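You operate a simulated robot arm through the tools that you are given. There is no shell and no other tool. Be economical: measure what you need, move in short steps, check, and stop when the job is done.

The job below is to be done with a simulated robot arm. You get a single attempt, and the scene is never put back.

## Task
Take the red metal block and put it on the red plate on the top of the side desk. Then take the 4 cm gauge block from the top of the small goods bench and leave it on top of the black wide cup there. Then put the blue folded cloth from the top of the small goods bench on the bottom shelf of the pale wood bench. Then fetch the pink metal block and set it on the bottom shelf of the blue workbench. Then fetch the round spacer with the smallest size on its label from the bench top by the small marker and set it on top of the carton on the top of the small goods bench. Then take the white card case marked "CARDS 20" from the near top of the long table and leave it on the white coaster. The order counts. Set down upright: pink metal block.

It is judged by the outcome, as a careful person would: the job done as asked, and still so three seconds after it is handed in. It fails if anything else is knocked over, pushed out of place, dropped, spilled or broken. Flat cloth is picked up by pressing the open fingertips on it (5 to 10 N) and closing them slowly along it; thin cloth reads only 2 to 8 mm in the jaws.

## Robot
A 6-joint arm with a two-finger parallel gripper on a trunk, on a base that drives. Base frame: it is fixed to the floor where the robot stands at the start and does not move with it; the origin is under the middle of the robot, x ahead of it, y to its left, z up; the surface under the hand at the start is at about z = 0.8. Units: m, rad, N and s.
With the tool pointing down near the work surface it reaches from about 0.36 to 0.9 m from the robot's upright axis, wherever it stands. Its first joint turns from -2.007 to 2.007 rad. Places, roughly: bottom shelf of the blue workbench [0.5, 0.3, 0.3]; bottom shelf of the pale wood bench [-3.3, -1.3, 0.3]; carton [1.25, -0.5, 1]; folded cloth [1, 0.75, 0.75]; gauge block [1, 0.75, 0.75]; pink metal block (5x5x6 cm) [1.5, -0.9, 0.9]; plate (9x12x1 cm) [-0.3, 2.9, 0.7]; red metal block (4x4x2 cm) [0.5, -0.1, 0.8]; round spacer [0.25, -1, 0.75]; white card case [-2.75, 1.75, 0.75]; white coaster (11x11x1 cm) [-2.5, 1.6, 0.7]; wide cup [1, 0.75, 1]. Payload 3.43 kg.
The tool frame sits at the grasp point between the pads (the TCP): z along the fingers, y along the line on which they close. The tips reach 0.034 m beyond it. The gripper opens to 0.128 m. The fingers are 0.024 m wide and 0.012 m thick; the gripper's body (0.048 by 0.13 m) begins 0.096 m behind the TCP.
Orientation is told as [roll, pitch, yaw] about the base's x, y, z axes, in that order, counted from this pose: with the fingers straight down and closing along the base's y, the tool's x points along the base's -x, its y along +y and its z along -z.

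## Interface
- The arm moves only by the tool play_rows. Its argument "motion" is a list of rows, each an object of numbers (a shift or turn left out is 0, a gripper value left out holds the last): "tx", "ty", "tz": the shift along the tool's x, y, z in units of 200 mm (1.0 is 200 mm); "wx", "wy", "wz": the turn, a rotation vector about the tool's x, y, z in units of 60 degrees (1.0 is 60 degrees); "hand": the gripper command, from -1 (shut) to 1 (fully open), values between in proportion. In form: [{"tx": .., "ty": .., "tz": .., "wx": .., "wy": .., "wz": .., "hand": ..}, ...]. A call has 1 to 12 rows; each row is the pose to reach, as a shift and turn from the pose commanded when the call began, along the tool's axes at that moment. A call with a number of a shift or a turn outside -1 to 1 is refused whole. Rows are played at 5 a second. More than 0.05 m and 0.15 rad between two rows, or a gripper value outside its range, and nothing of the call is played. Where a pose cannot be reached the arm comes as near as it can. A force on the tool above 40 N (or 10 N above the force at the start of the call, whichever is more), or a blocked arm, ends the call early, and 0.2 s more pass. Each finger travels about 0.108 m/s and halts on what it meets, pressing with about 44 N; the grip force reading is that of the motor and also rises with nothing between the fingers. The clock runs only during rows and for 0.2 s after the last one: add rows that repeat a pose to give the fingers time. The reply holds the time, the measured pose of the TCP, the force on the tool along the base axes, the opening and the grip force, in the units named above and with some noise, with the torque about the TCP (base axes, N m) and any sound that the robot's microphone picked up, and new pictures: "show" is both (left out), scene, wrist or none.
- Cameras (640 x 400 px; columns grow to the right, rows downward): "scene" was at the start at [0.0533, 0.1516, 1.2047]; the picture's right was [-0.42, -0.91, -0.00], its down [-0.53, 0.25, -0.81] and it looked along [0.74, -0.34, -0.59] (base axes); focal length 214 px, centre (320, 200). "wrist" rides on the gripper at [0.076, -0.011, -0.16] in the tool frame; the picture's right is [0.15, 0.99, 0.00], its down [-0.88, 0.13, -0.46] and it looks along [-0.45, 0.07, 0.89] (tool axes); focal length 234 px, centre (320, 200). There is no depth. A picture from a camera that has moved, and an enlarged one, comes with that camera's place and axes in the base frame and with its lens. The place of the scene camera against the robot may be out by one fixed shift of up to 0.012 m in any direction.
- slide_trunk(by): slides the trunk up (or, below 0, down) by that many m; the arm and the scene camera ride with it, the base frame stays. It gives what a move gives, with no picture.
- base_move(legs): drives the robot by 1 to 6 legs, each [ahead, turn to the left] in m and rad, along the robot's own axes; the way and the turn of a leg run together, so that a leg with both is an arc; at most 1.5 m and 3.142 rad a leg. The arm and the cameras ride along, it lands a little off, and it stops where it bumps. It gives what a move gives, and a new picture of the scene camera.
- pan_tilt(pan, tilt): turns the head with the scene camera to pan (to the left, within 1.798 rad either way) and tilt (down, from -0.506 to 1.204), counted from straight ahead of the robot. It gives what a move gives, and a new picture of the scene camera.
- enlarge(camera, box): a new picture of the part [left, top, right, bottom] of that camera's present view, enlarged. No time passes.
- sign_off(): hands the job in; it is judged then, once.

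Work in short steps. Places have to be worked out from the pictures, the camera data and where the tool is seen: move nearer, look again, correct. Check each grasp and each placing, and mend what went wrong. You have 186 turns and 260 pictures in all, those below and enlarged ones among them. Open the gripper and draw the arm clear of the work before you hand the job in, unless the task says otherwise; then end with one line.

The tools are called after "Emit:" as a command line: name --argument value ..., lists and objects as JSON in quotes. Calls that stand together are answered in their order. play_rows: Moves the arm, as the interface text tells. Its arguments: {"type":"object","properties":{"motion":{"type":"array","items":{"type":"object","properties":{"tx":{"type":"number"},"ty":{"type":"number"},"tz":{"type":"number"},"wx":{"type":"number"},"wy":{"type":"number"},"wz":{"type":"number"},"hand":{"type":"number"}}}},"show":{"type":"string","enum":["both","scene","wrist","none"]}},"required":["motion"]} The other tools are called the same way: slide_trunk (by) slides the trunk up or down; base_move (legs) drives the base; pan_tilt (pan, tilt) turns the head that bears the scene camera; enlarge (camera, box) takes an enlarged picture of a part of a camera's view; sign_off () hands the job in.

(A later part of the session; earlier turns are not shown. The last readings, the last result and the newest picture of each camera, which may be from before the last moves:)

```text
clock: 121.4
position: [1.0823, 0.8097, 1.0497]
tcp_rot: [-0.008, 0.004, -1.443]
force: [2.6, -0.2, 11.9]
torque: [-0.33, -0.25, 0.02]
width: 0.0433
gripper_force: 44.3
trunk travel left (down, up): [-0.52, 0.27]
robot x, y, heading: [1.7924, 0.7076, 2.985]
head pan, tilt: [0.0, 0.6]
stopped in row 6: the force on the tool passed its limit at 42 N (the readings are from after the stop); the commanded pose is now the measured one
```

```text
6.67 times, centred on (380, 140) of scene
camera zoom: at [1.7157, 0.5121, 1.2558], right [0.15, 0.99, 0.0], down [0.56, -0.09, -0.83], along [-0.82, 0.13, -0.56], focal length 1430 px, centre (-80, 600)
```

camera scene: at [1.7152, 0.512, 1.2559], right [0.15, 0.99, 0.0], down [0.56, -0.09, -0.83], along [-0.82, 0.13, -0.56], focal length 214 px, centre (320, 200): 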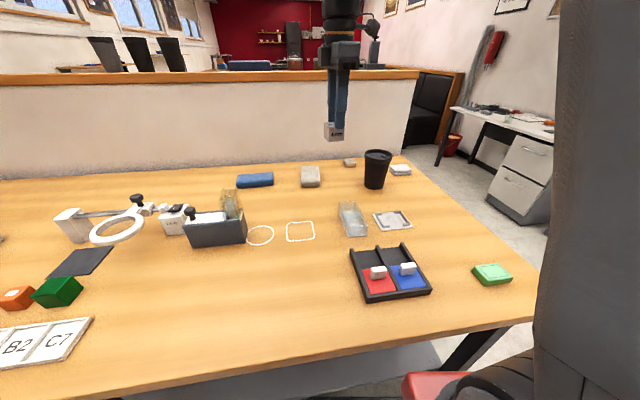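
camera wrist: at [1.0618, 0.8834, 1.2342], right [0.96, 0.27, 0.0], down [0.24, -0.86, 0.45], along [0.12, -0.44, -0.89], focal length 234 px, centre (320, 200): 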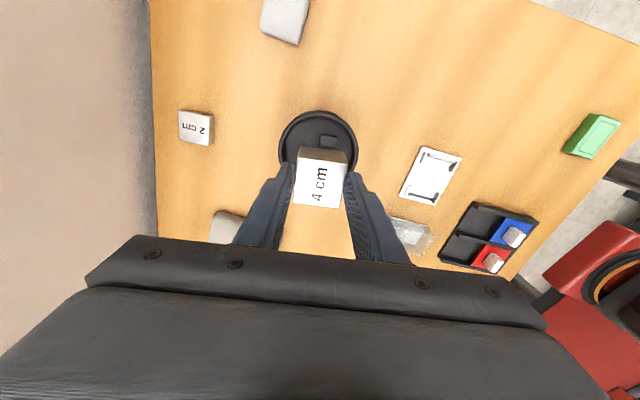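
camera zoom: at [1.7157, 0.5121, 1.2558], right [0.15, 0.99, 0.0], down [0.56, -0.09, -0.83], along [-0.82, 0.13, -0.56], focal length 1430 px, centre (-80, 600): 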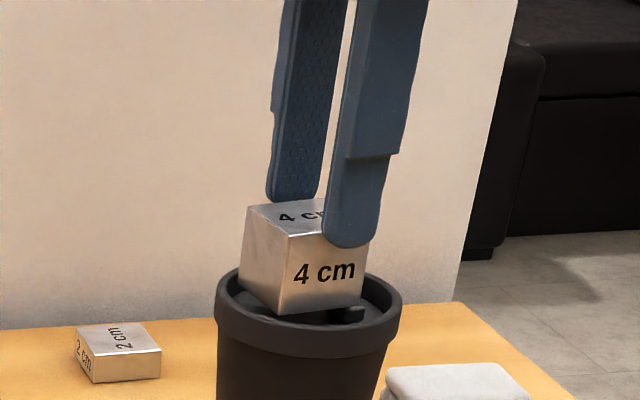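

There is contact. I'll check with the wrist camera whether the cube sits inside the rim.

Emit:
enlarge --camera "wrist" --box '[260, 90, 380, 220]'

Emit:
enlarge --camera "scene" --box '[360, 130, 400, 165]'

```text
3.08 times, centred on (320, 155) of wrist
camera zoom: at [1.0629, 0.8827, 1.2091], right [0.96, 0.27, -0.01], down [0.25, -0.86, 0.45], along [0.12, -0.44, -0.89], focal length 720 px, centre (320, 338)
```

zoom: 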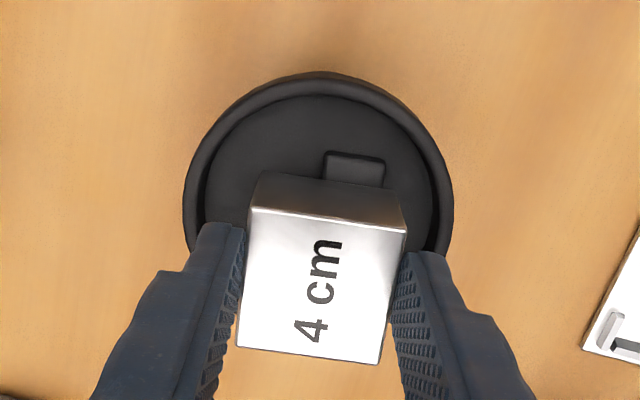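

```text
11.43 times, centred on (380, 148) of scene
camera zoom: at [1.7157, 0.5121, 1.2558], right [0.15, 0.99, 0.0], down [0.56, -0.09, -0.83], along [-0.82, 0.13, -0.56], focal length 2451 px, centre (-366, 800)
```

zoom: 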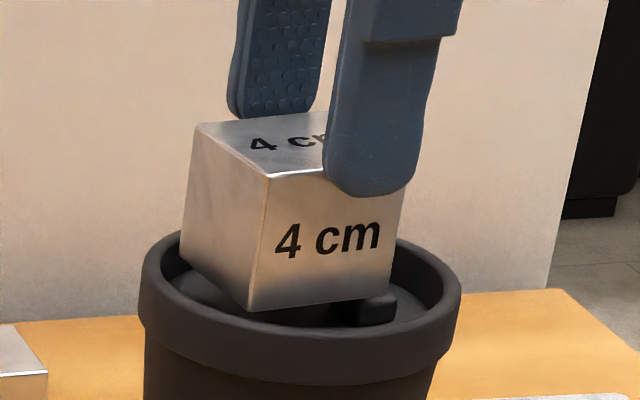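

The cube's back-left corner is close to the rim on the -y side. I'll lift 1 cm, shift 4 mm towards +y, and lower again gently.

Emit:
play_rows --motion '[{"tz": -0.05}, {"tz": -0.05, "tx": 0.022}, {"tz": -0.03, "tx": 0.022}, {"tz": -0.01, "tx": 0.022}, {"tz": 0.0, "tx": 0.022}, {"tz": 0.01, "tx": 0.022}]' --show "none"

Emit:
enlarge --camera "scene" --box '[360, 130, 400, 165]'

```text
clock: 122.8
position: [1.0817, 0.8129, 1.0504]
tcp_rot: [-0.012, 0.004, -1.444]
force: [0.9, 1.6, 29.0]
torque: [-0.19, -0.38, 0.01]
width: 0.0432
gripper_force: 43.7
trunk travel left (down, up): [-0.52, 0.27]
robot x, y, heading: [1.7917, 0.7051, 2.988]
head pan, tilt: [0.0, 0.6]
```

```text
11.43 times, centred on (380, 148) of scene
camera zoom: at [1.7163, 0.512, 1.2562], right [0.15, 0.99, 0.0], down [0.56, -0.09, -0.83], along [-0.82, 0.13, -0.56], focal length 2451 px, centre (-366, 800)
```

zoom: 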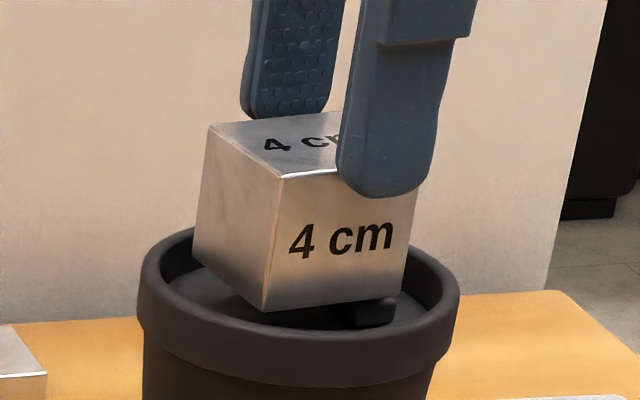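

The cube now rests on the tab, inside the rim. I'll tilt it slightly so the free edge comes down towards the lid floor, then release gently.

Emit:
play_rows --motion '[{"tz": -0.01, "wy": 0.07, "tx": -0.018}, {"tz": -0.008, "wy": 0.15, "tx": -0.038}, {"tz": -0.004, "wy": 0.15, "tx": -0.038}, {"tz": -0.004, "wy": 0.15, "tx": -0.038}]' --show "none"

Emit:
enlarge --camera "scene" --box '[360, 130, 400, 165]'

```text
clock: 123.8
position: [1.0832, 0.8068, 1.0465]
tcp_rot: [-0.008, 0.162, -1.443]
force: [-2.6, 0.8, 34.6]
torque: [-0.66, 0.07, -0.05]
width: 0.0437
gripper_force: 44.4
trunk travel left (down, up): [-0.52, 0.27]
robot x, y, heading: [1.7927, 0.7033, 2.985]
head pan, tilt: [0.0, 0.6]
```

```text
11.43 times, centred on (380, 148) of scene
camera zoom: at [1.7162, 0.512, 1.256], right [0.15, 0.99, 0.0], down [0.56, -0.09, -0.83], along [-0.82, 0.13, -0.56], focal length 2451 px, centre (-366, 800)
```

zoom: 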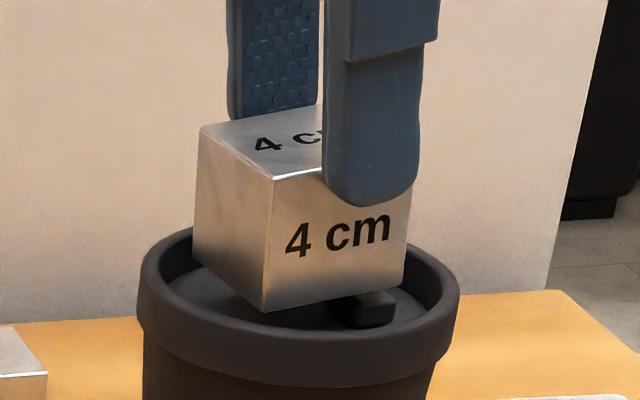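

The cube has tilted into place. I'll relieve the force a little and open the jaws slowly.

Emit:
play_rows --motion '[{"tz": -0.006}, {"tz": -0.006, "hand": -0.25}, {"tz": -0.006, "hand": -0.15}, {"tz": -0.006, "hand": 0.1}, {"tz": -0.006, "hand": 0.1}]' --show "none"

Emit:
enlarge --camera "scene" --box '[350, 120, 410, 165]'

```text
clock: 125.0
position: [1.0831, 0.8055, 1.0473]
tcp_rot: [-0.005, 0.16, -1.442]
force: [0.8, -0.3, -0.3]
torque: [0.0, -0.04, -0.01]
width: 0.0703
gripper_force: 0.1
trunk travel left (down, up): [-0.52, 0.27]
robot x, y, heading: [1.7918, 0.7031, 2.991]
head pan, tilt: [0.0, 0.6]
```

```text
8.89 times, centred on (380, 142) of scene
camera zoom: at [1.7151, 0.5121, 1.2559], right [0.15, 0.99, 0.0], down [0.56, -0.09, -0.83], along [-0.82, 0.13, -0.56], focal length 1906 px, centre (-213, 711)
```

zoom: 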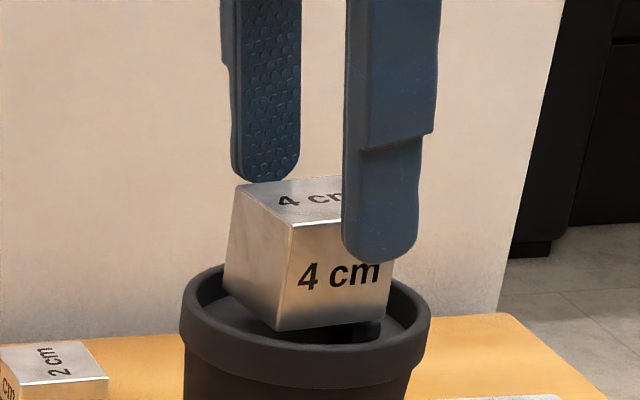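

The cube rests in the recess, leaning a little on the tab. I'll withdraw straight up.

Emit:
play_rows --motion '[{"tz": -0.1, "tx": 0.016}, {"tz": -0.3, "tx": 0.048}, {"tz": -0.5, "tx": 0.08, "wy": -0.05}, {"tz": -0.7, "tx": 0.11, "wy": -0.15}, {"tz": -0.8, "tx": 0.0, "wy": -0.15}, {"tz": -0.8, "tx": -0.2, "wy": -0.15}]'

Emit:
enlarge --camera "scene" --box '[340, 120, 430, 195]'

```text
clock: 126.4
position: [1.0914, 0.742, 1.1988]
tcp_rot: [-0.005, 0.003, -1.444]
force: [-0.2, 0.6, 0.1]
torque: [-0.05, 0.01, 0.0]
width: 0.0705
gripper_force: 0.0
trunk travel left (down, up): [-0.52, 0.27]
robot x, y, heading: [1.7883, 0.706, 2.99]
head pan, tilt: [0.0, 0.6]
camera scene: at [1.7151, 0.5125, 1.256], right [0.15, 0.99, 0.0], down [0.56, -0.09, -0.82], along [-0.82, 0.13, -0.57], focal length 214 px, centre (320, 200)
camera wrist: at [1.0722, 0.8152, 1.3579], right [0.96, 0.27, -0.01], down [0.24, -0.86, 0.45], along [0.12, -0.44, -0.89], focal length 234 px, centre (320, 200)
```

scene: 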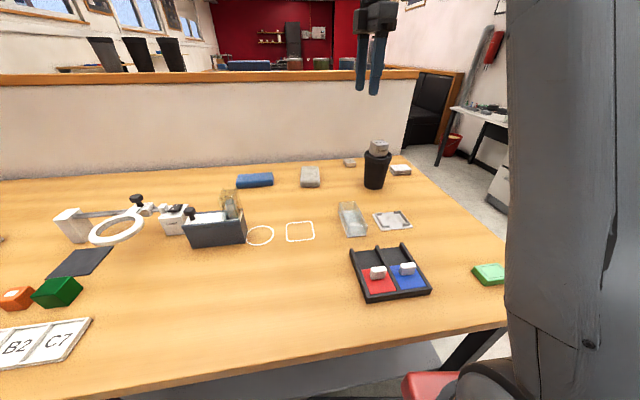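
wrist: 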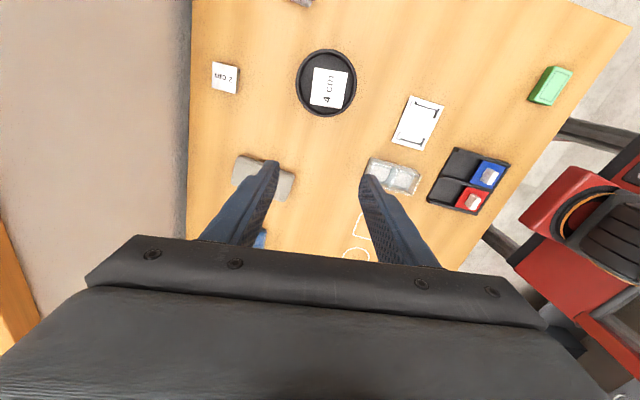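

```text
5.33 times, centred on (385, 158) of scene
camera zoom: at [1.7151, 0.5125, 1.256], right [0.15, 0.99, 0.0], down [0.56, -0.09, -0.82], along [-0.82, 0.13, -0.57], focal length 1144 px, centre (-27, 427)
```

zoom: 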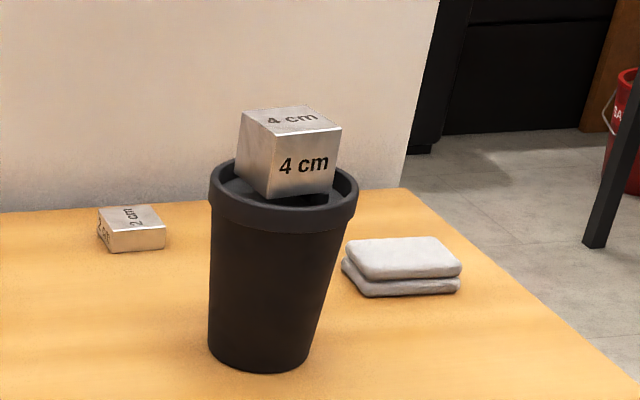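

The gauge block is stable on the cup, so job 2 is done. Next I'll look at the blue cloth.

Emit:
enlarge --camera "scene" --box '[220, 160, 340, 210]'

Emit:
play_rows --motion '[{"tx": -0.24, "tz": 0.05}, {"tx": -0.48, "tz": 0.1}, {"tx": -0.7, "tz": 0.15, "ty": -0.1}, {"tx": -0.92, "tz": 0.2, "ty": -0.18}, {"tx": -1.0, "tz": 0.25, "ty": -0.18, "hand": 1}, {"tx": -1.0, "tz": 0.25, "ty": -0.18, "hand": 1}]'

```text
5.33 times, centred on (280, 185) of scene
camera zoom: at [1.7151, 0.5125, 1.256], right [0.15, 0.99, 0.0], down [0.56, -0.09, -0.82], along [-0.82, 0.13, -0.57], focal length 1144 px, centre (533, 280)
```

zoom: 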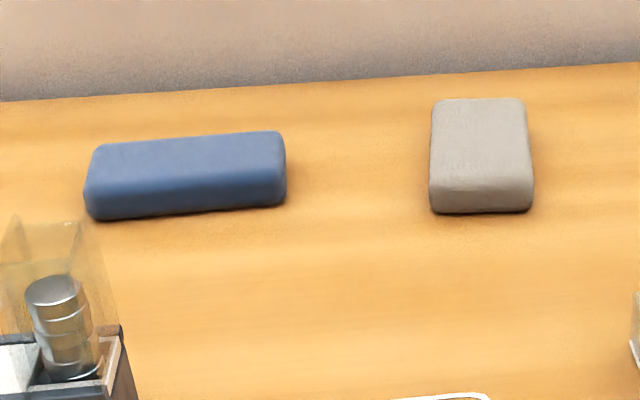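

```text
clock: 127.8
position: [1.0821, 0.5383, 1.1486]
tcp_rot: [-0.004, 0.004, -1.444]
force: [-0.4, 0.0, 0.2]
torque: [-0.02, 0.02, -0.03]
width: 0.128
gripper_force: 0.0
trunk travel left (down, up): [-0.52, 0.27]
robot x, y, heading: [1.7922, 0.7054, 2.99]
head pan, tilt: [0.0, 0.6]
camera scene: at [1.7151, 0.512, 1.2559], right [0.15, 0.99, 0.0], down [0.56, -0.09, -0.83], along [-0.82, 0.13, -0.56], focal length 214 px, centre (320, 200)
camera wrist: at [1.0624, 0.6128, 1.3086], right [0.96, 0.27, -0.01], down [0.24, -0.86, 0.45], along [0.12, -0.44, -0.89], focal length 234 px, centre (320, 200)
```

scene: 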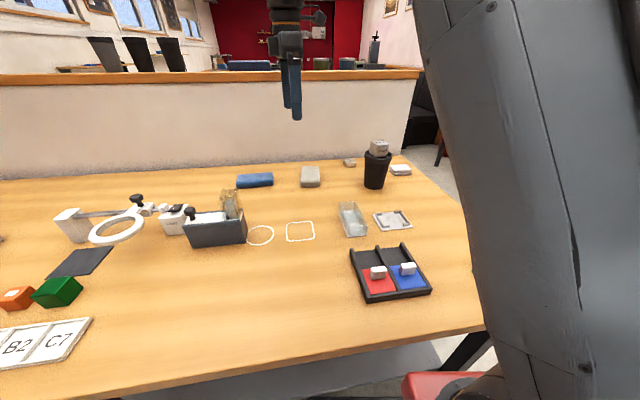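
wrist: 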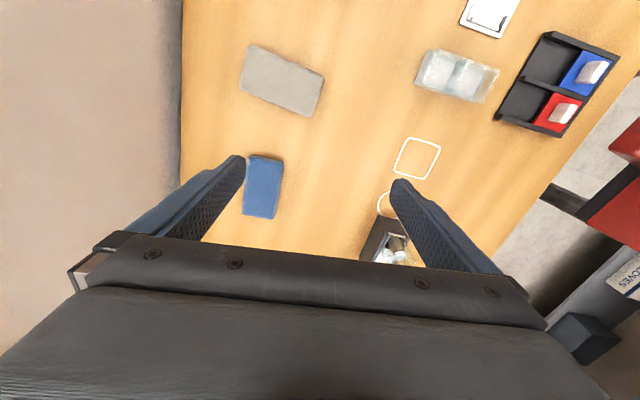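

The blue folded cloth is about 6 x 11 x 3 cm, near (1.006, 0.41). I'll go above it and look again.

Emit:
play_rows --motion '[{"tx": -0.18, "ty": -0.14}, {"tx": -0.36, "ty": -0.28}, {"tx": -0.5, "ty": -0.4, "tz": 0.1}, {"tx": -0.587, "ty": -0.458, "tz": 0.28}, {"tx": -0.587, "ty": -0.458, "tz": 0.5}, {"tx": -0.587, "ty": -0.458, "tz": 0.65}, {"tx": -0.587, "ty": -0.458, "tz": 0.65}]'

```text
clock: 129.4
position: [1.0058, 0.4099, 1.0167]
tcp_rot: [-0.007, 0.003, -1.442]
force: [-0.2, -0.7, 0.6]
torque: [0.0, 0.04, 0.0]
width: 0.128
gripper_force: 0.0
out of reach, approached as far as the arm can: row 4
trunk travel left (down, up): [-0.52, 0.27]
robot x, y, heading: [1.7932, 0.706, 2.992]
head pan, tilt: [0.0, 0.6]
camera scene: at [1.7151, 0.512, 1.2559], right [0.15, 0.99, 0.0], down [0.56, -0.09, -0.83], along [-0.82, 0.13, -0.56], focal length 214 px, centre (320, 200)
camera wrist: at [0.9856, 0.4837, 1.1771], right [0.96, 0.27, -0.01], down [0.24, -0.86, 0.45], along [0.12, -0.44, -0.89], focal length 234 px, centre (320, 200)
```

scene: 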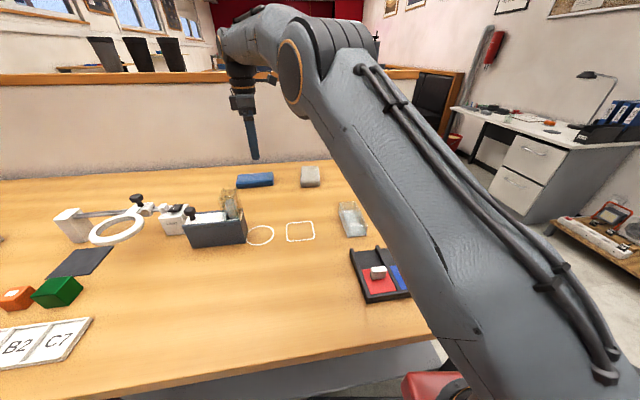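
wrist: 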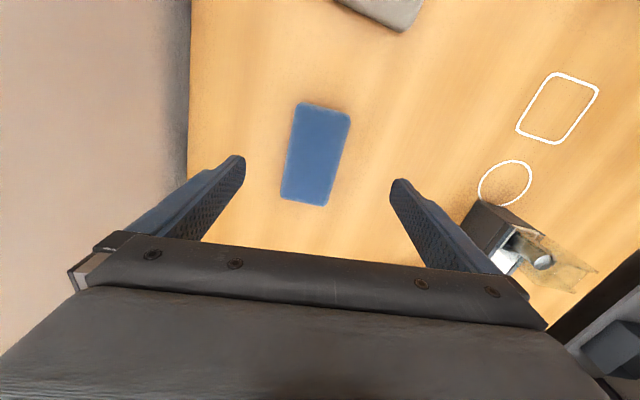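

I'm centred over the cloth. I'll go down and close.

Emit:
play_rows --motion '[{"tz": 0.15, "tx": -0.01, "ty": -0.02}, {"tz": 0.3, "tx": -0.01, "ty": -0.02}, {"tz": 0.42, "tx": -0.01, "ty": -0.02}, {"tz": 0.47, "tx": -0.01, "ty": -0.02}, {"tz": 0.47, "tx": -0.01, "ty": -0.02, "hand": 0.2}, {"tz": 0.47, "tx": -0.01, "ty": -0.02, "hand": -0.4}, {"tz": 0.47, "tx": -0.01, "ty": -0.02, "hand": -1}, {"tz": 0.47, "tx": -0.01, "ty": -0.02}]' --show "wrist"

```text
clock: 131.2
position: [0.9995, 0.4104, 0.9249]
tcp_rot: [-0.005, 0.003, -1.443]
force: [-0.4, -0.5, 0.7]
torque: [0.01, 0.01, 0.02]
width: 0.0
gripper_force: 33.0
trunk travel left (down, up): [-0.52, 0.27]
robot x, y, heading: [1.7885, 0.7081, 2.987]
head pan, tilt: [0.0, 0.6]
camera wrist: at [0.9795, 0.4833, 1.0843], right [0.96, 0.27, -0.01], down [0.24, -0.86, 0.45], along [0.12, -0.44, -0.89], focal length 234 px, centre (320, 200)
```

wrist: 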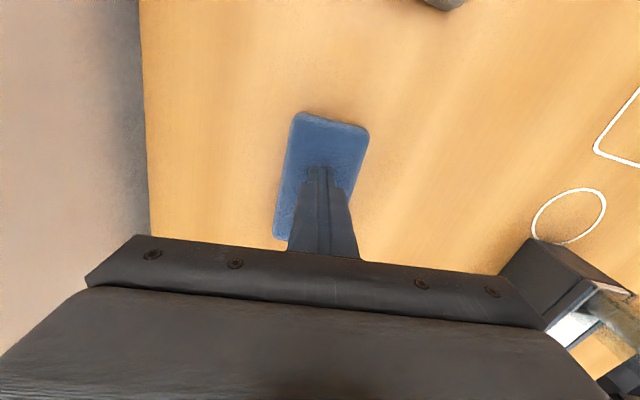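

The fingers closed above the cloth, so its top is lower than I judged. I'll reopen and go down until I feel the bench.

Emit:
play_rows --motion '[{"tz": -0.05, "hand": 0.5}, {"tz": -0.05}, {"tz": -0.05}, {"tz": 0.05}, {"tz": 0.09}, {"tz": 0.12}, {"tz": 0.14}, {"tz": 0.16}]' --show "wrist"

```text
clock: 133.0
position: [0.9999, 0.4105, 0.8937]
tcp_rot: [-0.007, 0.004, -1.443]
force: [1.3, -0.9, 10.7]
torque: [-0.09, -0.6, -0.03]
width: 0.0961
gripper_force: 0.1
trunk travel left (down, up): [-0.52, 0.27]
robot x, y, heading: [1.7924, 0.7077, 2.986]
head pan, tilt: [0.0, 0.6]
camera wrist: at [0.9804, 0.4825, 1.0538], right [0.96, 0.27, -0.01], down [0.25, -0.86, 0.45], along [0.12, -0.44, -0.89], focal length 234 px, centre (320, 200)
```

wrist: 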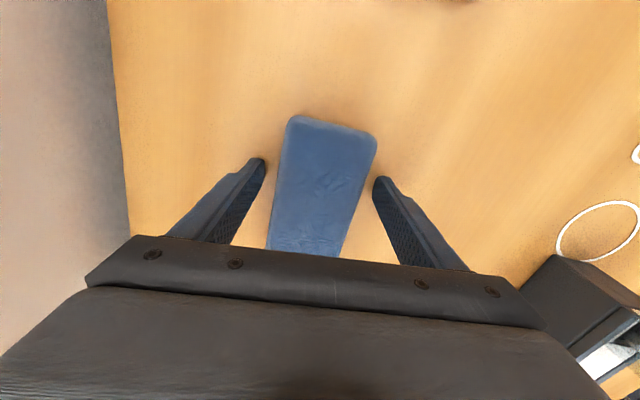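

The bench is at z ≈ 0.86. The fingers straddle the cloth, so I'll close slowly.

Emit:
play_rows --motion '[{"tz": -0.012}, {"tz": -0.012, "hand": 0.2}, {"tz": -0.012, "hand": -0.2}, {"tz": -0.012, "hand": -0.6}, {"tz": -0.012, "hand": -1}, {"tz": -0.012}, {"tz": -0.012}]' --show "wrist"

```text
clock: 134.6
position: [1.0003, 0.4087, 0.8942]
tcp_rot: [-0.006, 0.004, -1.444]
force: [0.2, -1.1, 0.5]
torque: [0.03, 0.04, -0.03]
width: 0.071
gripper_force: 43.8
trunk travel left (down, up): [-0.52, 0.27]
robot x, y, heading: [1.7891, 0.7073, 2.99]
head pan, tilt: [0.0, 0.6]
camera wrist: at [0.9801, 0.4824, 1.0541], right [0.96, 0.27, -0.01], down [0.24, -0.86, 0.45], along [0.12, -0.44, -0.89], focal length 234 px, centre (320, 200)
```

wrist: 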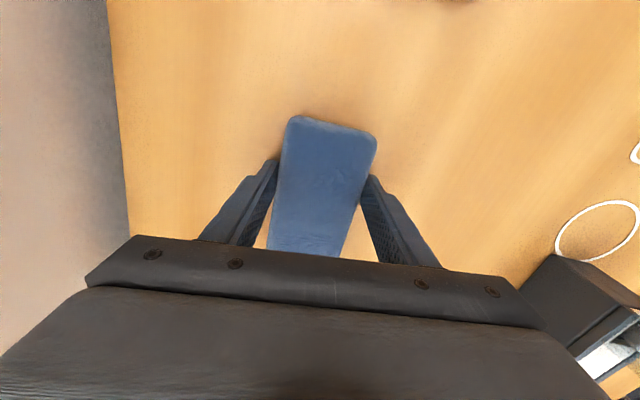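

It's held at 0.071 wide. I'll lift it and draw it back towards the robot.

Emit:
play_rows --motion '[{"tz": -0.15}, {"tz": -0.38}, {"tz": -0.6}, {"tz": -0.8}, {"tz": -1.0}, {"tz": -1.0, "ty": 0.2}, {"tz": -1.0, "ty": 0.4, "tx": 0.1}, {"tz": -1.0, "ty": 0.6, "tx": 0.2}, {"tz": -1.0, "ty": 0.8, "tx": 0.3}, {"tz": -1.0, "ty": 0.95, "tx": 0.4}]' --show "wrist"

Emit:
play_rows --motion '[{"ty": 0.2, "tx": 0.05}, {"ty": 0.4, "tx": 0.1}, {"ty": 0.55, "tx": 0.1, "tz": -0.1}, {"ty": 0.55, "tx": 0.1, "tz": -0.2}]' --show "none"

Emit:
slide_trunk --by 0.1

Emit:
base_move --legs '[[-0.15, 0]]'

```text
clock: 136.8
position: [1.1798, 0.5103, 1.0916]
tcp_rot: [-0.005, 0.004, -1.442]
force: [0.2, -0.2, 0.0]
torque: [0.05, -0.02, 0.01]
width: 0.0704
gripper_force: 43.8
out of reach, approached as far as the arm can: row 5
trunk travel left (down, up): [-0.52, 0.27]
robot x, y, heading: [1.7938, 0.7046, 2.987]
head pan, tilt: [0.0, 0.6]
camera wrist: at [1.159, 0.5827, 1.2519], right [0.96, 0.27, -0.01], down [0.24, -0.86, 0.45], along [0.12, -0.44, -0.89], focal length 234 px, centre (320, 200)
```

wrist: 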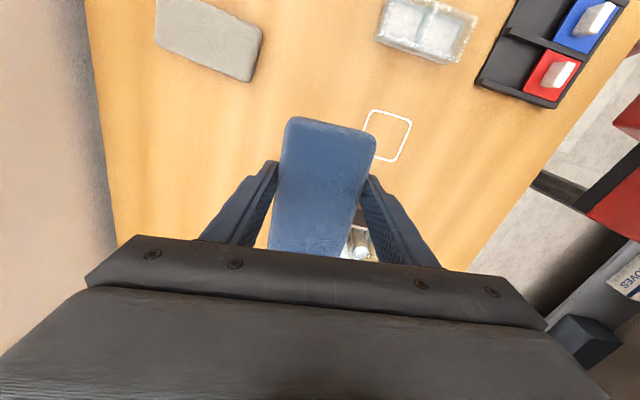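

```text
clock: 137.8
position: [1.2881, 0.5456, 1.1343]
tcp_rot: [-0.005, 0.004, -1.443]
force: [-0.4, -0.4, -0.6]
torque: [0.0, -0.03, -0.01]
width: 0.07
gripper_force: 44.4
trunk travel left (down, up): [-0.52, 0.27]
robot x, y, heading: [1.787, 0.705, 2.984]
head pan, tilt: [0.0, 0.6]
```

```text
clock: 139.2
position: [1.2863, 0.5453, 1.2344]
tcp_rot: [-0.004, 0.003, -1.441]
force: [-0.1, -0.3, -0.7]
torque: [0.04, -0.01, 0.0]
width: 0.0698
gripper_force: 43.8
trunk travel left (down, up): [-0.62, 0.17]
robot x, y, heading: [1.7897, 0.7054, 2.988]
head pan, tilt: [0.0, 0.6]
```

```text
clock: 140.5
position: [1.4354, 0.5238, 1.234]
tcp_rot: [-0.005, 0.003, -1.444]
force: [0.7, 0.3, -0.8]
torque: [-0.02, 0.0, 0.03]
width: 0.0699
gripper_force: 43.8
trunk travel left (down, up): [-0.62, 0.17]
robot x, y, heading: [1.9388, 0.6809, 2.985]
head pan, tilt: [0.0, 0.6]
camera scene: at [1.8915, 0.4847, 1.3559], right [0.15, 0.99, 0.0], down [0.56, -0.09, -0.83], along [-0.82, 0.13, -0.56], focal length 214 px, centre (320, 200)
```

scene: 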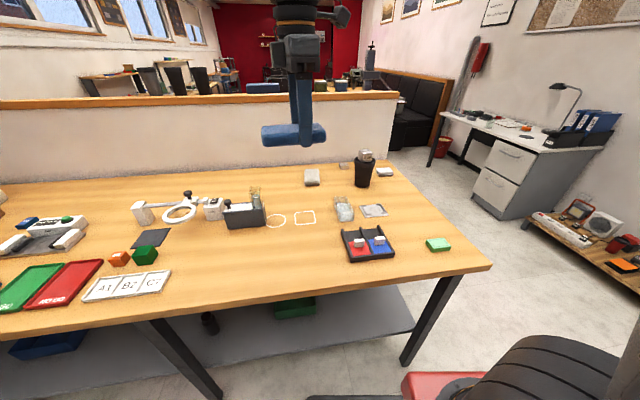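

I have a clear view. I'll drive back the known way: north, then west through the passage.

Emit:
base_move --legs '[[-0.12, 0], [0, -0.707], [0, -0.707], [0.95, 0], [0, 0.785], [0, 0.785]]'

Emit:
base_move --legs '[[1.2, 0], [1.15, 0]]'

Emit:
pan_tilt --pan 0.5 --tilt 0.4

```text
clock: 154.2
position: [1.5791, 1.3809, 1.2344]
tcp_rot: [-0.006, 0.002, -1.277]
force: [-0.8, -0.2, -0.4]
torque: [0.01, -0.03, 0.01]
width: 0.069
gripper_force: 44.1
trunk travel left (down, up): [-0.62, 0.17]
robot x, y, heading: [2.0504, 1.6265, -3.129]
head pan, tilt: [0.0, 0.6]
camera scene: at [2.0336, 1.4182, 1.3559], right [-0.01, 1.0, 0.0], down [0.56, 0.01, -0.83], along [-0.82, -0.01, -0.56], focal length 214 px, centre (320, 200)
```

scene: 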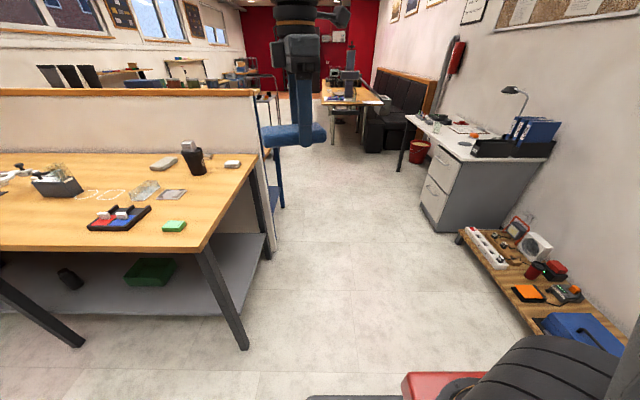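

```text
clock: 165.8
position: [-0.7762, 1.3612, 1.2346]
tcp_rot: [-0.005, 0.002, -1.273]
force: [-0.4, -0.1, -0.5]
torque: [-0.01, 0.0, 0.01]
width: 0.0688
gripper_force: 43.8
trunk travel left (down, up): [-0.62, 0.17]
robot x, y, heading: [-0.3043, 1.6065, -3.124]
head pan, tilt: [0.0, 0.6]
camera scene: at [-0.3215, 1.4017, 1.3559], right [-0.02, 1.0, 0.0], down [0.56, 0.01, -0.83], along [-0.82, -0.01, -0.56], focal length 214 px, centre (320, 200)
```

scene: 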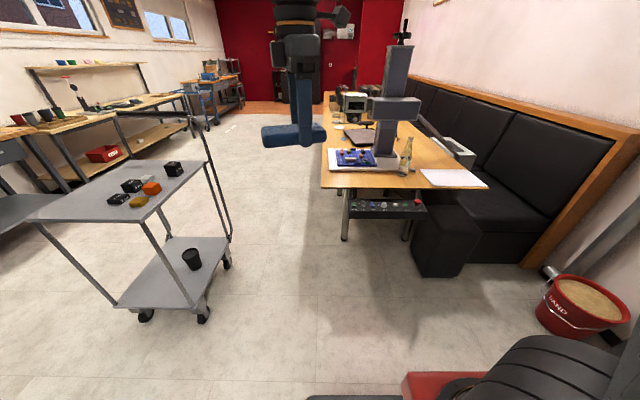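

```text
clock: 166.8
position: [-0.7756, 1.3615, 1.2341]
tcp_rot: [-0.005, 0.003, -1.271]
force: [0.2, 0.3, -0.8]
torque: [0.02, 0.0, 0.05]
width: 0.0687
gripper_force: 43.3
trunk travel left (down, up): [-0.62, 0.17]
robot x, y, heading: [-0.3014, 1.6062, -3.126]
head pan, tilt: [0.499, 0.4]
camera scene: at [-0.3137, 1.3575, 1.3741], right [-0.49, 0.87, 0.0], down [0.34, 0.19, -0.92], along [-0.8, -0.45, -0.39], focal length 214 px, centre (320, 200)
```

scene: 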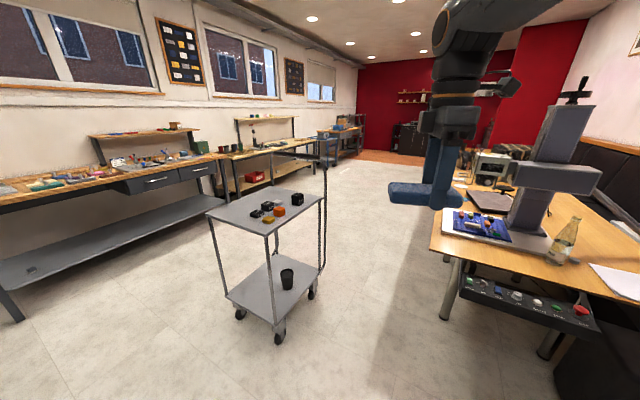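

The south side of the cart has more room. I'll drive south, then west along the row of benches to find the pale wood bench.

Emit:
base_move --legs '[[0, 0.785], [0, 0.785], [0.9, 0], [0.9, 0], [0, -0.785], [0, -0.785]]'

Emit:
base_move --legs '[[1.4, 0]]'

Emit:
pan_tilt --pan 0.6 --tilt 0.5

```text
clock: 184.1
position: [-0.759, -0.4338, 1.2338]
tcp_rot: [-0.005, 0.004, -1.298]
force: [-0.2, 0.6, 0.1]
torque: [0.02, 0.0, 0.0]
width: 0.0689
gripper_force: 44.9
trunk travel left (down, up): [-0.62, 0.17]
robot x, y, heading: [-0.2825, -0.2049, 3.133]
head pan, tilt: [0.499, 0.4]
camera scene: at [-0.297, -0.4504, 1.3741], right [-0.47, 0.88, 0.0], down [0.34, 0.18, -0.92], along [-0.81, -0.43, -0.39], focal length 214 px, centre (320, 200)
```

scene: 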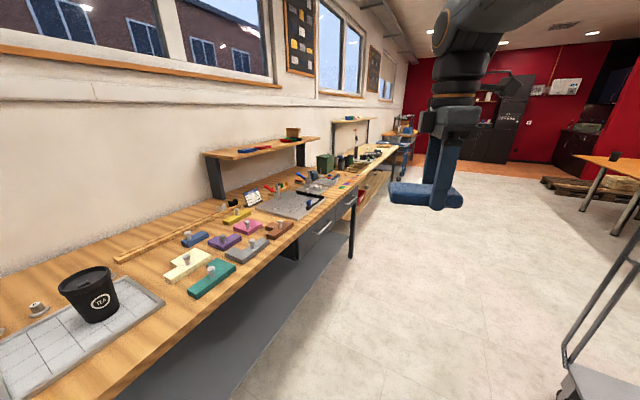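

```text
clock: 191.1
position: [-2.1655, -0.4148, 1.2351]
tcp_rot: [-0.006, 0.001, -1.303]
force: [0.2, 0.2, -0.5]
torque: [0.0, -0.03, -0.01]
width: 0.0687
gripper_force: 44.4
trunk travel left (down, up): [-0.62, 0.17]
robot x, y, heading: [-1.6887, -0.1876, 3.128]
head pan, tilt: [0.499, 0.4]
camera scene: at [-1.7033, -0.4344, 1.3741], right [-0.47, 0.88, 0.0], down [0.34, 0.18, -0.92], along [-0.82, -0.43, -0.39], focal length 214 px, centre (320, 200)
```

scene: 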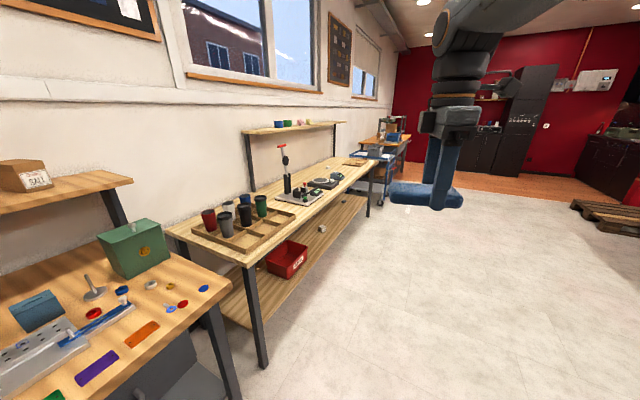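

```text
clock: 191.8
position: [-2.1658, -0.4158, 1.2329]
tcp_rot: [-0.006, 0.003, -1.302]
force: [-0.2, 0.3, -0.1]
torque: [0.01, -0.01, 0.0]
width: 0.0688
gripper_force: 44.3
trunk travel left (down, up): [-0.62, 0.17]
robot x, y, heading: [-1.6883, -0.1862, 3.125]
head pan, tilt: [0.6, 0.499]
camera scene: at [-1.6972, -0.4415, 1.365], right [-0.55, 0.83, 0.0], down [0.4, 0.26, -0.88], along [-0.73, -0.49, -0.48], focal length 214 px, centre (320, 200)
```

scene: 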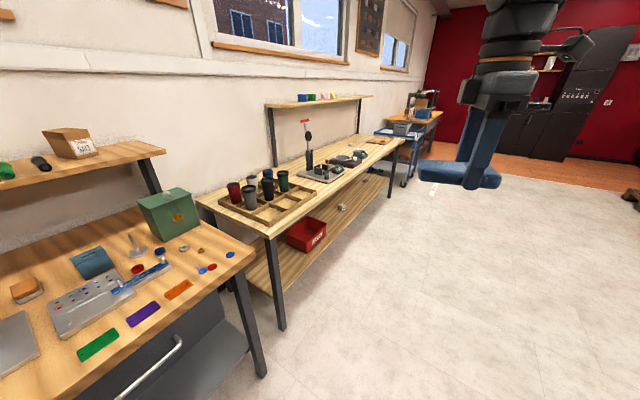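

The pale wood bench runs from x ≈ -2.2 to -4.4, with its front at y ≈ -1.05 and a wooden bottom shelf. The shelf looks clear around x ≈ -3.0, so I'll drive in front of that and face it.

Emit:
base_move --legs '[[1.33, 0], [0, 0.785], [0, 0.785]]'

Emit:
pan_tilt --pan 0.0 --tilt 0.75

```text
clock: 202.6
position: [-2.7757, -0.6573, 1.2341]
tcp_rot: [-0.006, 0.004, 0.293]
force: [-0.8, 1.1, 0.1]
torque: [0.02, -0.02, 0.03]
width: 0.0688
gripper_force: 44.4
trunk travel left (down, up): [-0.62, 0.17]
robot x, y, heading: [-3.0156, -0.1826, -1.562]
head pan, tilt: [0.6, 0.499]
camera scene: at [-2.7669, -0.1991, 1.365], right [-0.82, -0.57, 0.0], down [-0.27, 0.39, -0.88], along [0.5, -0.72, -0.48], focal length 214 px, centre (320, 200)
```

scene: 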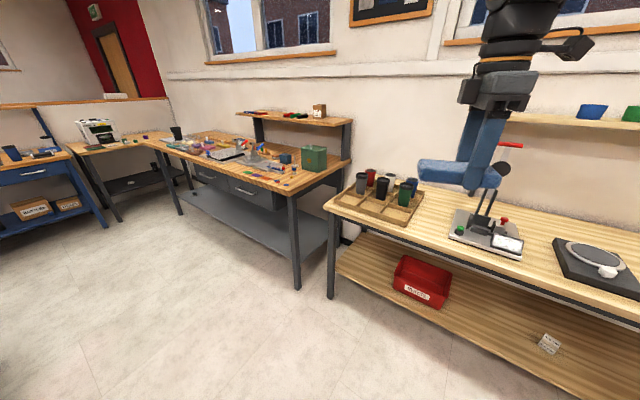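

```text
clock: 203.6
position: [-2.7773, -0.6576, 1.2335]
tcp_rot: [-0.005, 0.002, 0.291]
force: [0.4, -0.3, -0.4]
torque: [0.03, 0.02, 0.02]
width: 0.069
gripper_force: 44.1
trunk travel left (down, up): [-0.62, 0.17]
robot x, y, heading: [-3.016, -0.1846, -1.56]
head pan, tilt: [0.0, 0.75]
camera scene: at [-2.8181, -0.2074, 1.3431], right [-1.0, -0.01, 0.0], down [-0.01, 0.68, -0.73], along [0.01, -0.73, -0.68], focal length 214 px, centre (320, 200)
```

scene: 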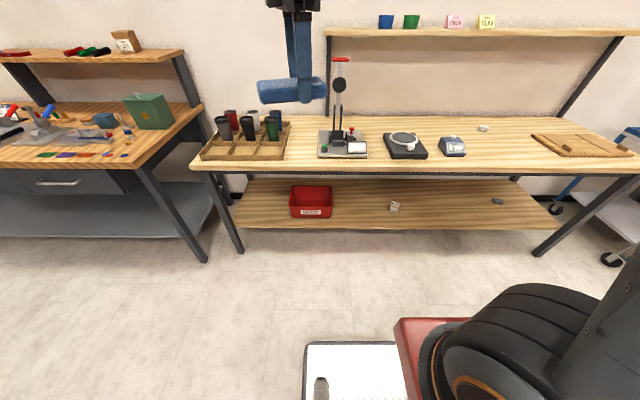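

I'm well placed: the shelf is clear near x ≈ -3.06, with the red box at -2.77 and a small white cube at -3.29. I'll centre the hand and turn it so it closes along x.

Emit:
play_rows --motion '[{"wz": -0.14, "tx": 0.15, "ty": 0.04}, {"wz": -0.28, "tx": 0.3, "ty": 0.09}, {"wz": -0.42, "tx": 0.46, "ty": 0.14}, {"wz": -0.56, "tx": 0.61, "ty": 0.18}, {"wz": -0.7, "tx": 0.766, "ty": 0.229}, {"wz": -0.7, "tx": 0.766, "ty": 0.229}]' --show "none"

Emit:
play_rows --motion '[{"wz": -0.14}, {"wz": -0.28}, {"wz": -0.42}, {"wz": -0.52}, {"wz": -0.52}]' --show "none"

Emit:
slide_trunk --by -0.5

Emit:
play_rows --motion '[{"tz": 0.0}]'

```text
clock: 205.0
position: [-2.9365, -0.6575, 1.2343]
tcp_rot: [-0.003, 0.008, 1.027]
force: [0.6, -0.1, -0.6]
torque: [0.01, -0.02, 0.0]
width: 0.069
gripper_force: 44.1
trunk travel left (down, up): [-0.62, 0.17]
robot x, y, heading: [-3.0171, -0.1879, -1.562]
head pan, tilt: [0.0, 0.75]
```

```text
clock: 206.2
position: [-2.9369, -0.6577, 1.2349]
tcp_rot: [0.002, 0.008, 1.572]
force: [0.0, -0.1, -1.4]
torque: [0.0, 0.01, -0.05]
width: 0.0687
gripper_force: 44.0
trunk travel left (down, up): [-0.62, 0.17]
robot x, y, heading: [-3.0146, -0.1831, -1.559]
head pan, tilt: [0.0, 0.75]
```

```text
refused: -0.5 is not a number from -0.4 to 0.4
```

```text
clock: 206.6
position: [-2.9367, -0.6581, 1.2336]
tcp_rot: [0.003, 0.006, 1.57]
force: [0.0, 0.6, -0.8]
torque: [-0.04, -0.01, -0.02]
width: 0.0689
gripper_force: 43.4
trunk travel left (down, up): [-0.62, 0.17]
robot x, y, heading: [-3.0146, -0.1852, -1.559]
head pan, tilt: [0.0, 0.75]
camera scene: at [-2.8183, -0.2074, 1.343], right [-1.0, -0.01, 0.0], down [-0.01, 0.68, -0.73], along [0.01, -0.73, -0.68], focal length 214 px, centre (320, 200)
camera wrist: at [-2.9254, -0.7327, 1.3937], right [-0.99, -0.14, 0.0], down [-0.13, 0.88, 0.45], along [-0.07, 0.45, -0.89], focal length 234 px, centre (320, 200)
```

scene: 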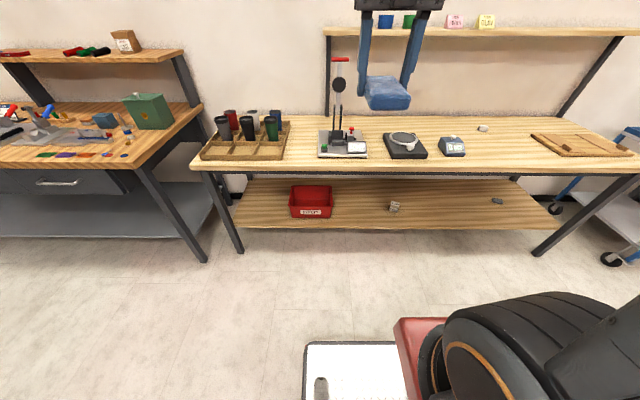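
wrist: 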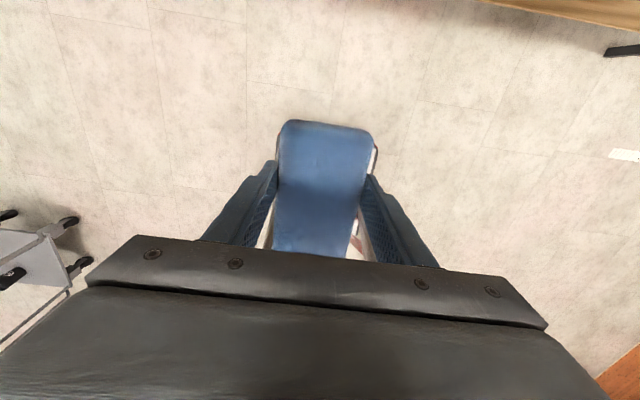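

I'll lower the trunk in two slides. The hand stays in front of the bench.

Emit:
slide_trunk --by -0.4

Emit:
slide_trunk --by -0.15

Emit:
pan_tilt --pan 0.0 --tilt 0.5

```text
clock: 210.4
position: [-2.9358, -0.6642, 0.8335]
tcp_rot: [0.002, 0.005, 1.567]
force: [-0.1, -1.2, 0.1]
torque: [-0.03, -0.02, 0.01]
width: 0.0689
gripper_force: 43.6
trunk travel left (down, up): [-0.22, 0.57]
robot x, y, heading: [-3.0154, -0.187, -1.561]
head pan, tilt: [0.0, 0.75]
```

```text
clock: 212.2
position: [-2.9359, -0.7059, 0.6844]
tcp_rot: [0.003, -0.001, 1.57]
force: [0.2, -0.6, -1.3]
torque: [-0.02, 0.0, 0.0]
width: 0.0687
gripper_force: 43.9
trunk travel left (down, up): [-0.07, 0.72]
robot x, y, heading: [-3.014, -0.1824, -1.562]
head pan, tilt: [0.0, 0.75]
```

```text
clock: 212.9
position: [-2.9354, -0.7056, 0.6842]
tcp_rot: [0.003, 0.0, 1.57]
force: [-0.3, 0.4, -0.6]
torque: [0.01, 0.02, -0.01]
width: 0.0688
gripper_force: 44.0
trunk travel left (down, up): [-0.07, 0.72]
robot x, y, heading: [-3.0138, -0.1865, -1.562]
head pan, tilt: [0.0, 0.499]
camera scene: at [-2.8166, -0.3685, 0.8149], right [-1.0, -0.01, 0.0], down [-0.01, 0.48, -0.88], along [0.01, -0.88, -0.48], focal length 214 px, centre (320, 200)
```

scene: 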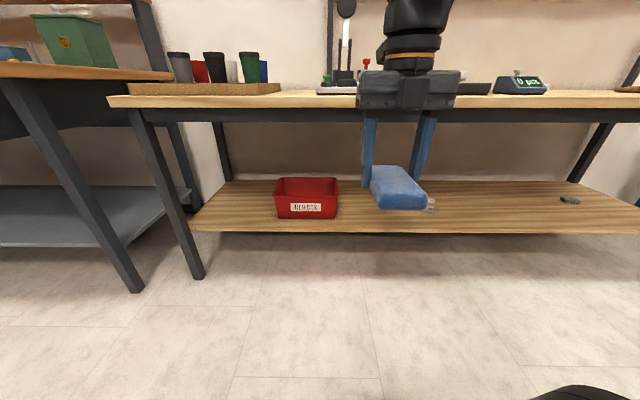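

The shelf surface is at z ≈ 0.29 and the underside of the bench top at about 0.71. I'll pitch the hand 45° forward and lower it, still in front of the bench.

Emit:
play_rows --motion '[{"wy": 0.13, "tz": 0.05}, {"wy": 0.26, "tz": 0.15, "ty": 0.1}, {"wy": 0.39, "tz": 0.3, "ty": 0.2}, {"wy": 0.52, "tz": 0.5, "ty": 0.3}, {"wy": 0.65, "tz": 0.7, "ty": 0.4}, {"wy": 0.75, "tz": 0.88, "ty": 0.5}, {"wy": 0.75, "tz": 1.0, "ty": 0.6}, {"wy": 0.75, "tz": 1.0, "ty": 0.6}]'

```text
clock: 214.7
position: [-3.015, -0.8259, 0.5573]
tcp_rot: [0.011, 0.781, 1.574]
force: [-0.1, 0.3, -0.1]
torque: [-0.01, 0.02, 0.01]
width: 0.0688
gripper_force: 44.3
out of reach, approached as far as the arm can: row 1, 2, 3, 4, 5, 6, 7, 8
trunk travel left (down, up): [-0.07, 0.72]
robot x, y, heading: [-3.0139, -0.184, -1.56]
head pan, tilt: [0.0, 0.499]
camera scene: at [-2.8166, -0.3685, 0.815], right [-1.0, -0.01, 0.0], down [-0.01, 0.48, -0.88], along [0.01, -0.88, -0.48], focal length 214 px, centre (320, 200)
camera wrist: at [-3.0021, -0.7655, 0.7235], right [-0.99, -0.1, 0.11], down [-0.13, 0.95, -0.3], along [-0.08, -0.31, -0.95], focal length 234 px, centre (320, 200)
```

scene: 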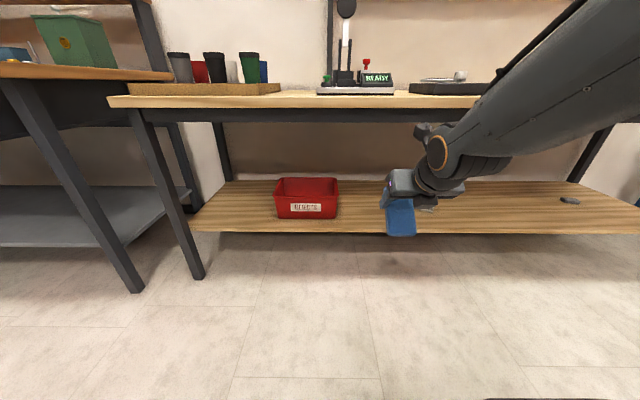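
wrist: 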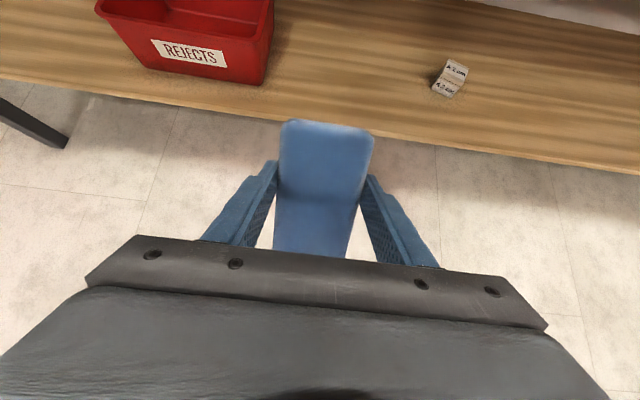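

The arm is at its inner reach limit but in a good posture. I'll drive forward 0.17 m, with the hand staying below the bench top's edge.

Emit:
base_move --legs '[[0.17, 0]]'

Emit:
play_rows --motion '[{"tz": 0.15, "tx": -0.1, "ty": 0.1}, {"tz": 0.3, "tx": -0.2, "ty": 0.25}, {"tz": 0.45, "tx": -0.25, "ty": 0.38}, {"tz": 0.55, "tx": -0.25, "ty": 0.42}, {"tz": 0.55, "tx": -0.25, "ty": 0.42}]'

```text
clock: 216.2
position: [-3.0139, -0.9958, 0.5579]
tcp_rot: [0.011, 0.782, 1.571]
force: [0.3, -0.3, -0.1]
torque: [0.0, 0.0, 0.04]
width: 0.0688
gripper_force: 44.1
trunk travel left (down, up): [-0.07, 0.72]
robot x, y, heading: [-3.0128, -0.3551, -1.565]
head pan, tilt: [0.0, 0.499]
camera scene: at [-2.8152, -0.5401, 0.815], right [-1.0, -0.01, 0.0], down [0.0, 0.48, -0.88], along [0.01, -0.88, -0.48], focal length 214 px, centre (320, 200)
```

scene: 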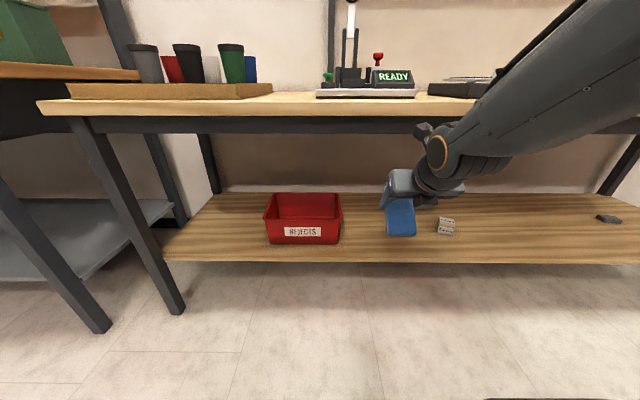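

```text
clock: 217.4
position: [-3.0981, -1.0369, 0.4447]
tcp_rot: [0.011, 0.782, 1.572]
force: [0.4, 0.2, -0.8]
torque: [-0.02, -0.01, -0.03]
width: 0.0689
gripper_force: 44.4
out of reach, approached as far as the arm can: row 1, 2, 3
trunk travel left (down, up): [-0.07, 0.72]
robot x, y, heading: [-3.0153, -0.356, -1.559]
head pan, tilt: [0.0, 0.499]
camera scene: at [-2.8152, -0.5401, 0.815], right [-1.0, -0.01, 0.0], down [0.0, 0.48, -0.88], along [0.01, -0.88, -0.48], focal length 214 px, centre (320, 200)
camera wrist: at [-3.0856, -0.9792, 0.6112], right [-0.99, -0.1, 0.11], down [-0.13, 0.95, -0.3], along [-0.08, -0.31, -0.95], focal length 234 px, centre (320, 200)
```

scene: 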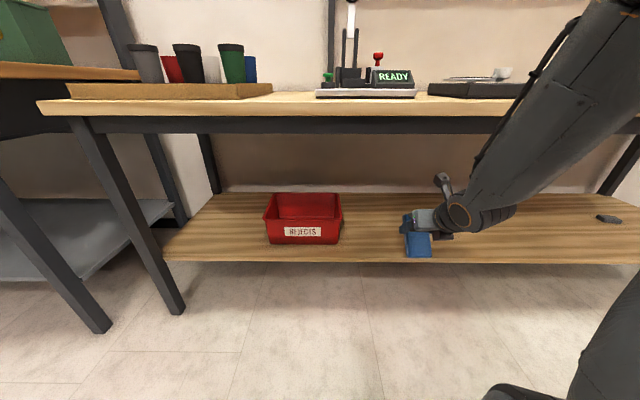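
wrist: 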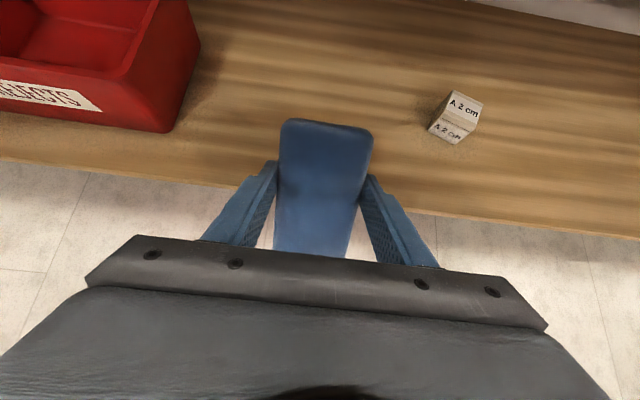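

The path is clear, so I'll push forward over the shelf and then lower towards it.

Emit:
play_rows --motion '[{"tx": 0.15, "tz": 0.15}, {"tx": 0.3, "tz": 0.3}, {"tx": 0.47, "tz": 0.47}, {"tx": 0.36, "tz": 0.58}, {"tx": 0.28, "tz": 0.66}, {"tx": 0.28, "tz": 0.66}]'

```text
clock: 218.8
position: [-3.1018, -1.1675, 0.3924]
tcp_rot: [0.012, 0.783, 1.571]
force: [-0.2, -0.8, -0.4]
torque: [-0.02, 0.01, -0.01]
width: 0.0687
gripper_force: 43.7
trunk travel left (down, up): [-0.07, 0.72]
robot x, y, heading: [-3.014, -0.3594, -1.556]
head pan, tilt: [0.0, 0.499]
camera scene: at [-2.8152, -0.5401, 0.815], right [-1.0, -0.01, 0.0], down [0.0, 0.48, -0.88], along [0.01, -0.88, -0.48], focal length 214 px, centre (320, 200)
camera wrist: at [-3.0891, -1.1097, 0.5572], right [-0.99, -0.1, 0.11], down [-0.13, 0.95, -0.3], along [-0.08, -0.31, -0.95], focal length 234 px, centre (320, 200)
```

scene: 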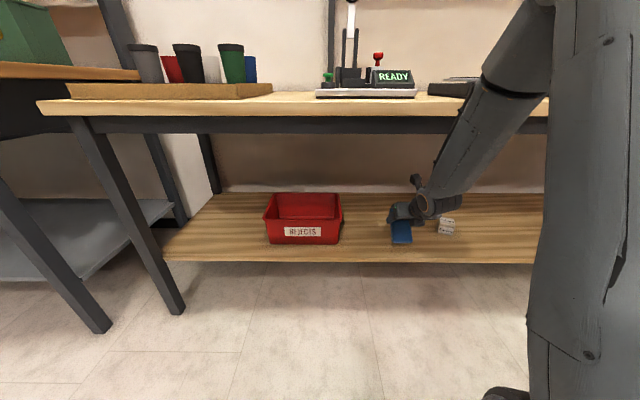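
wrist: 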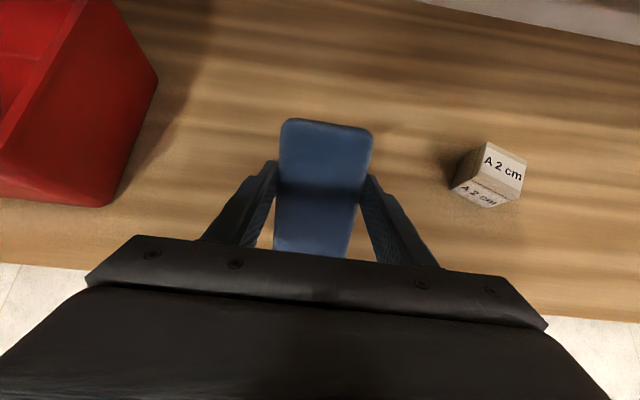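

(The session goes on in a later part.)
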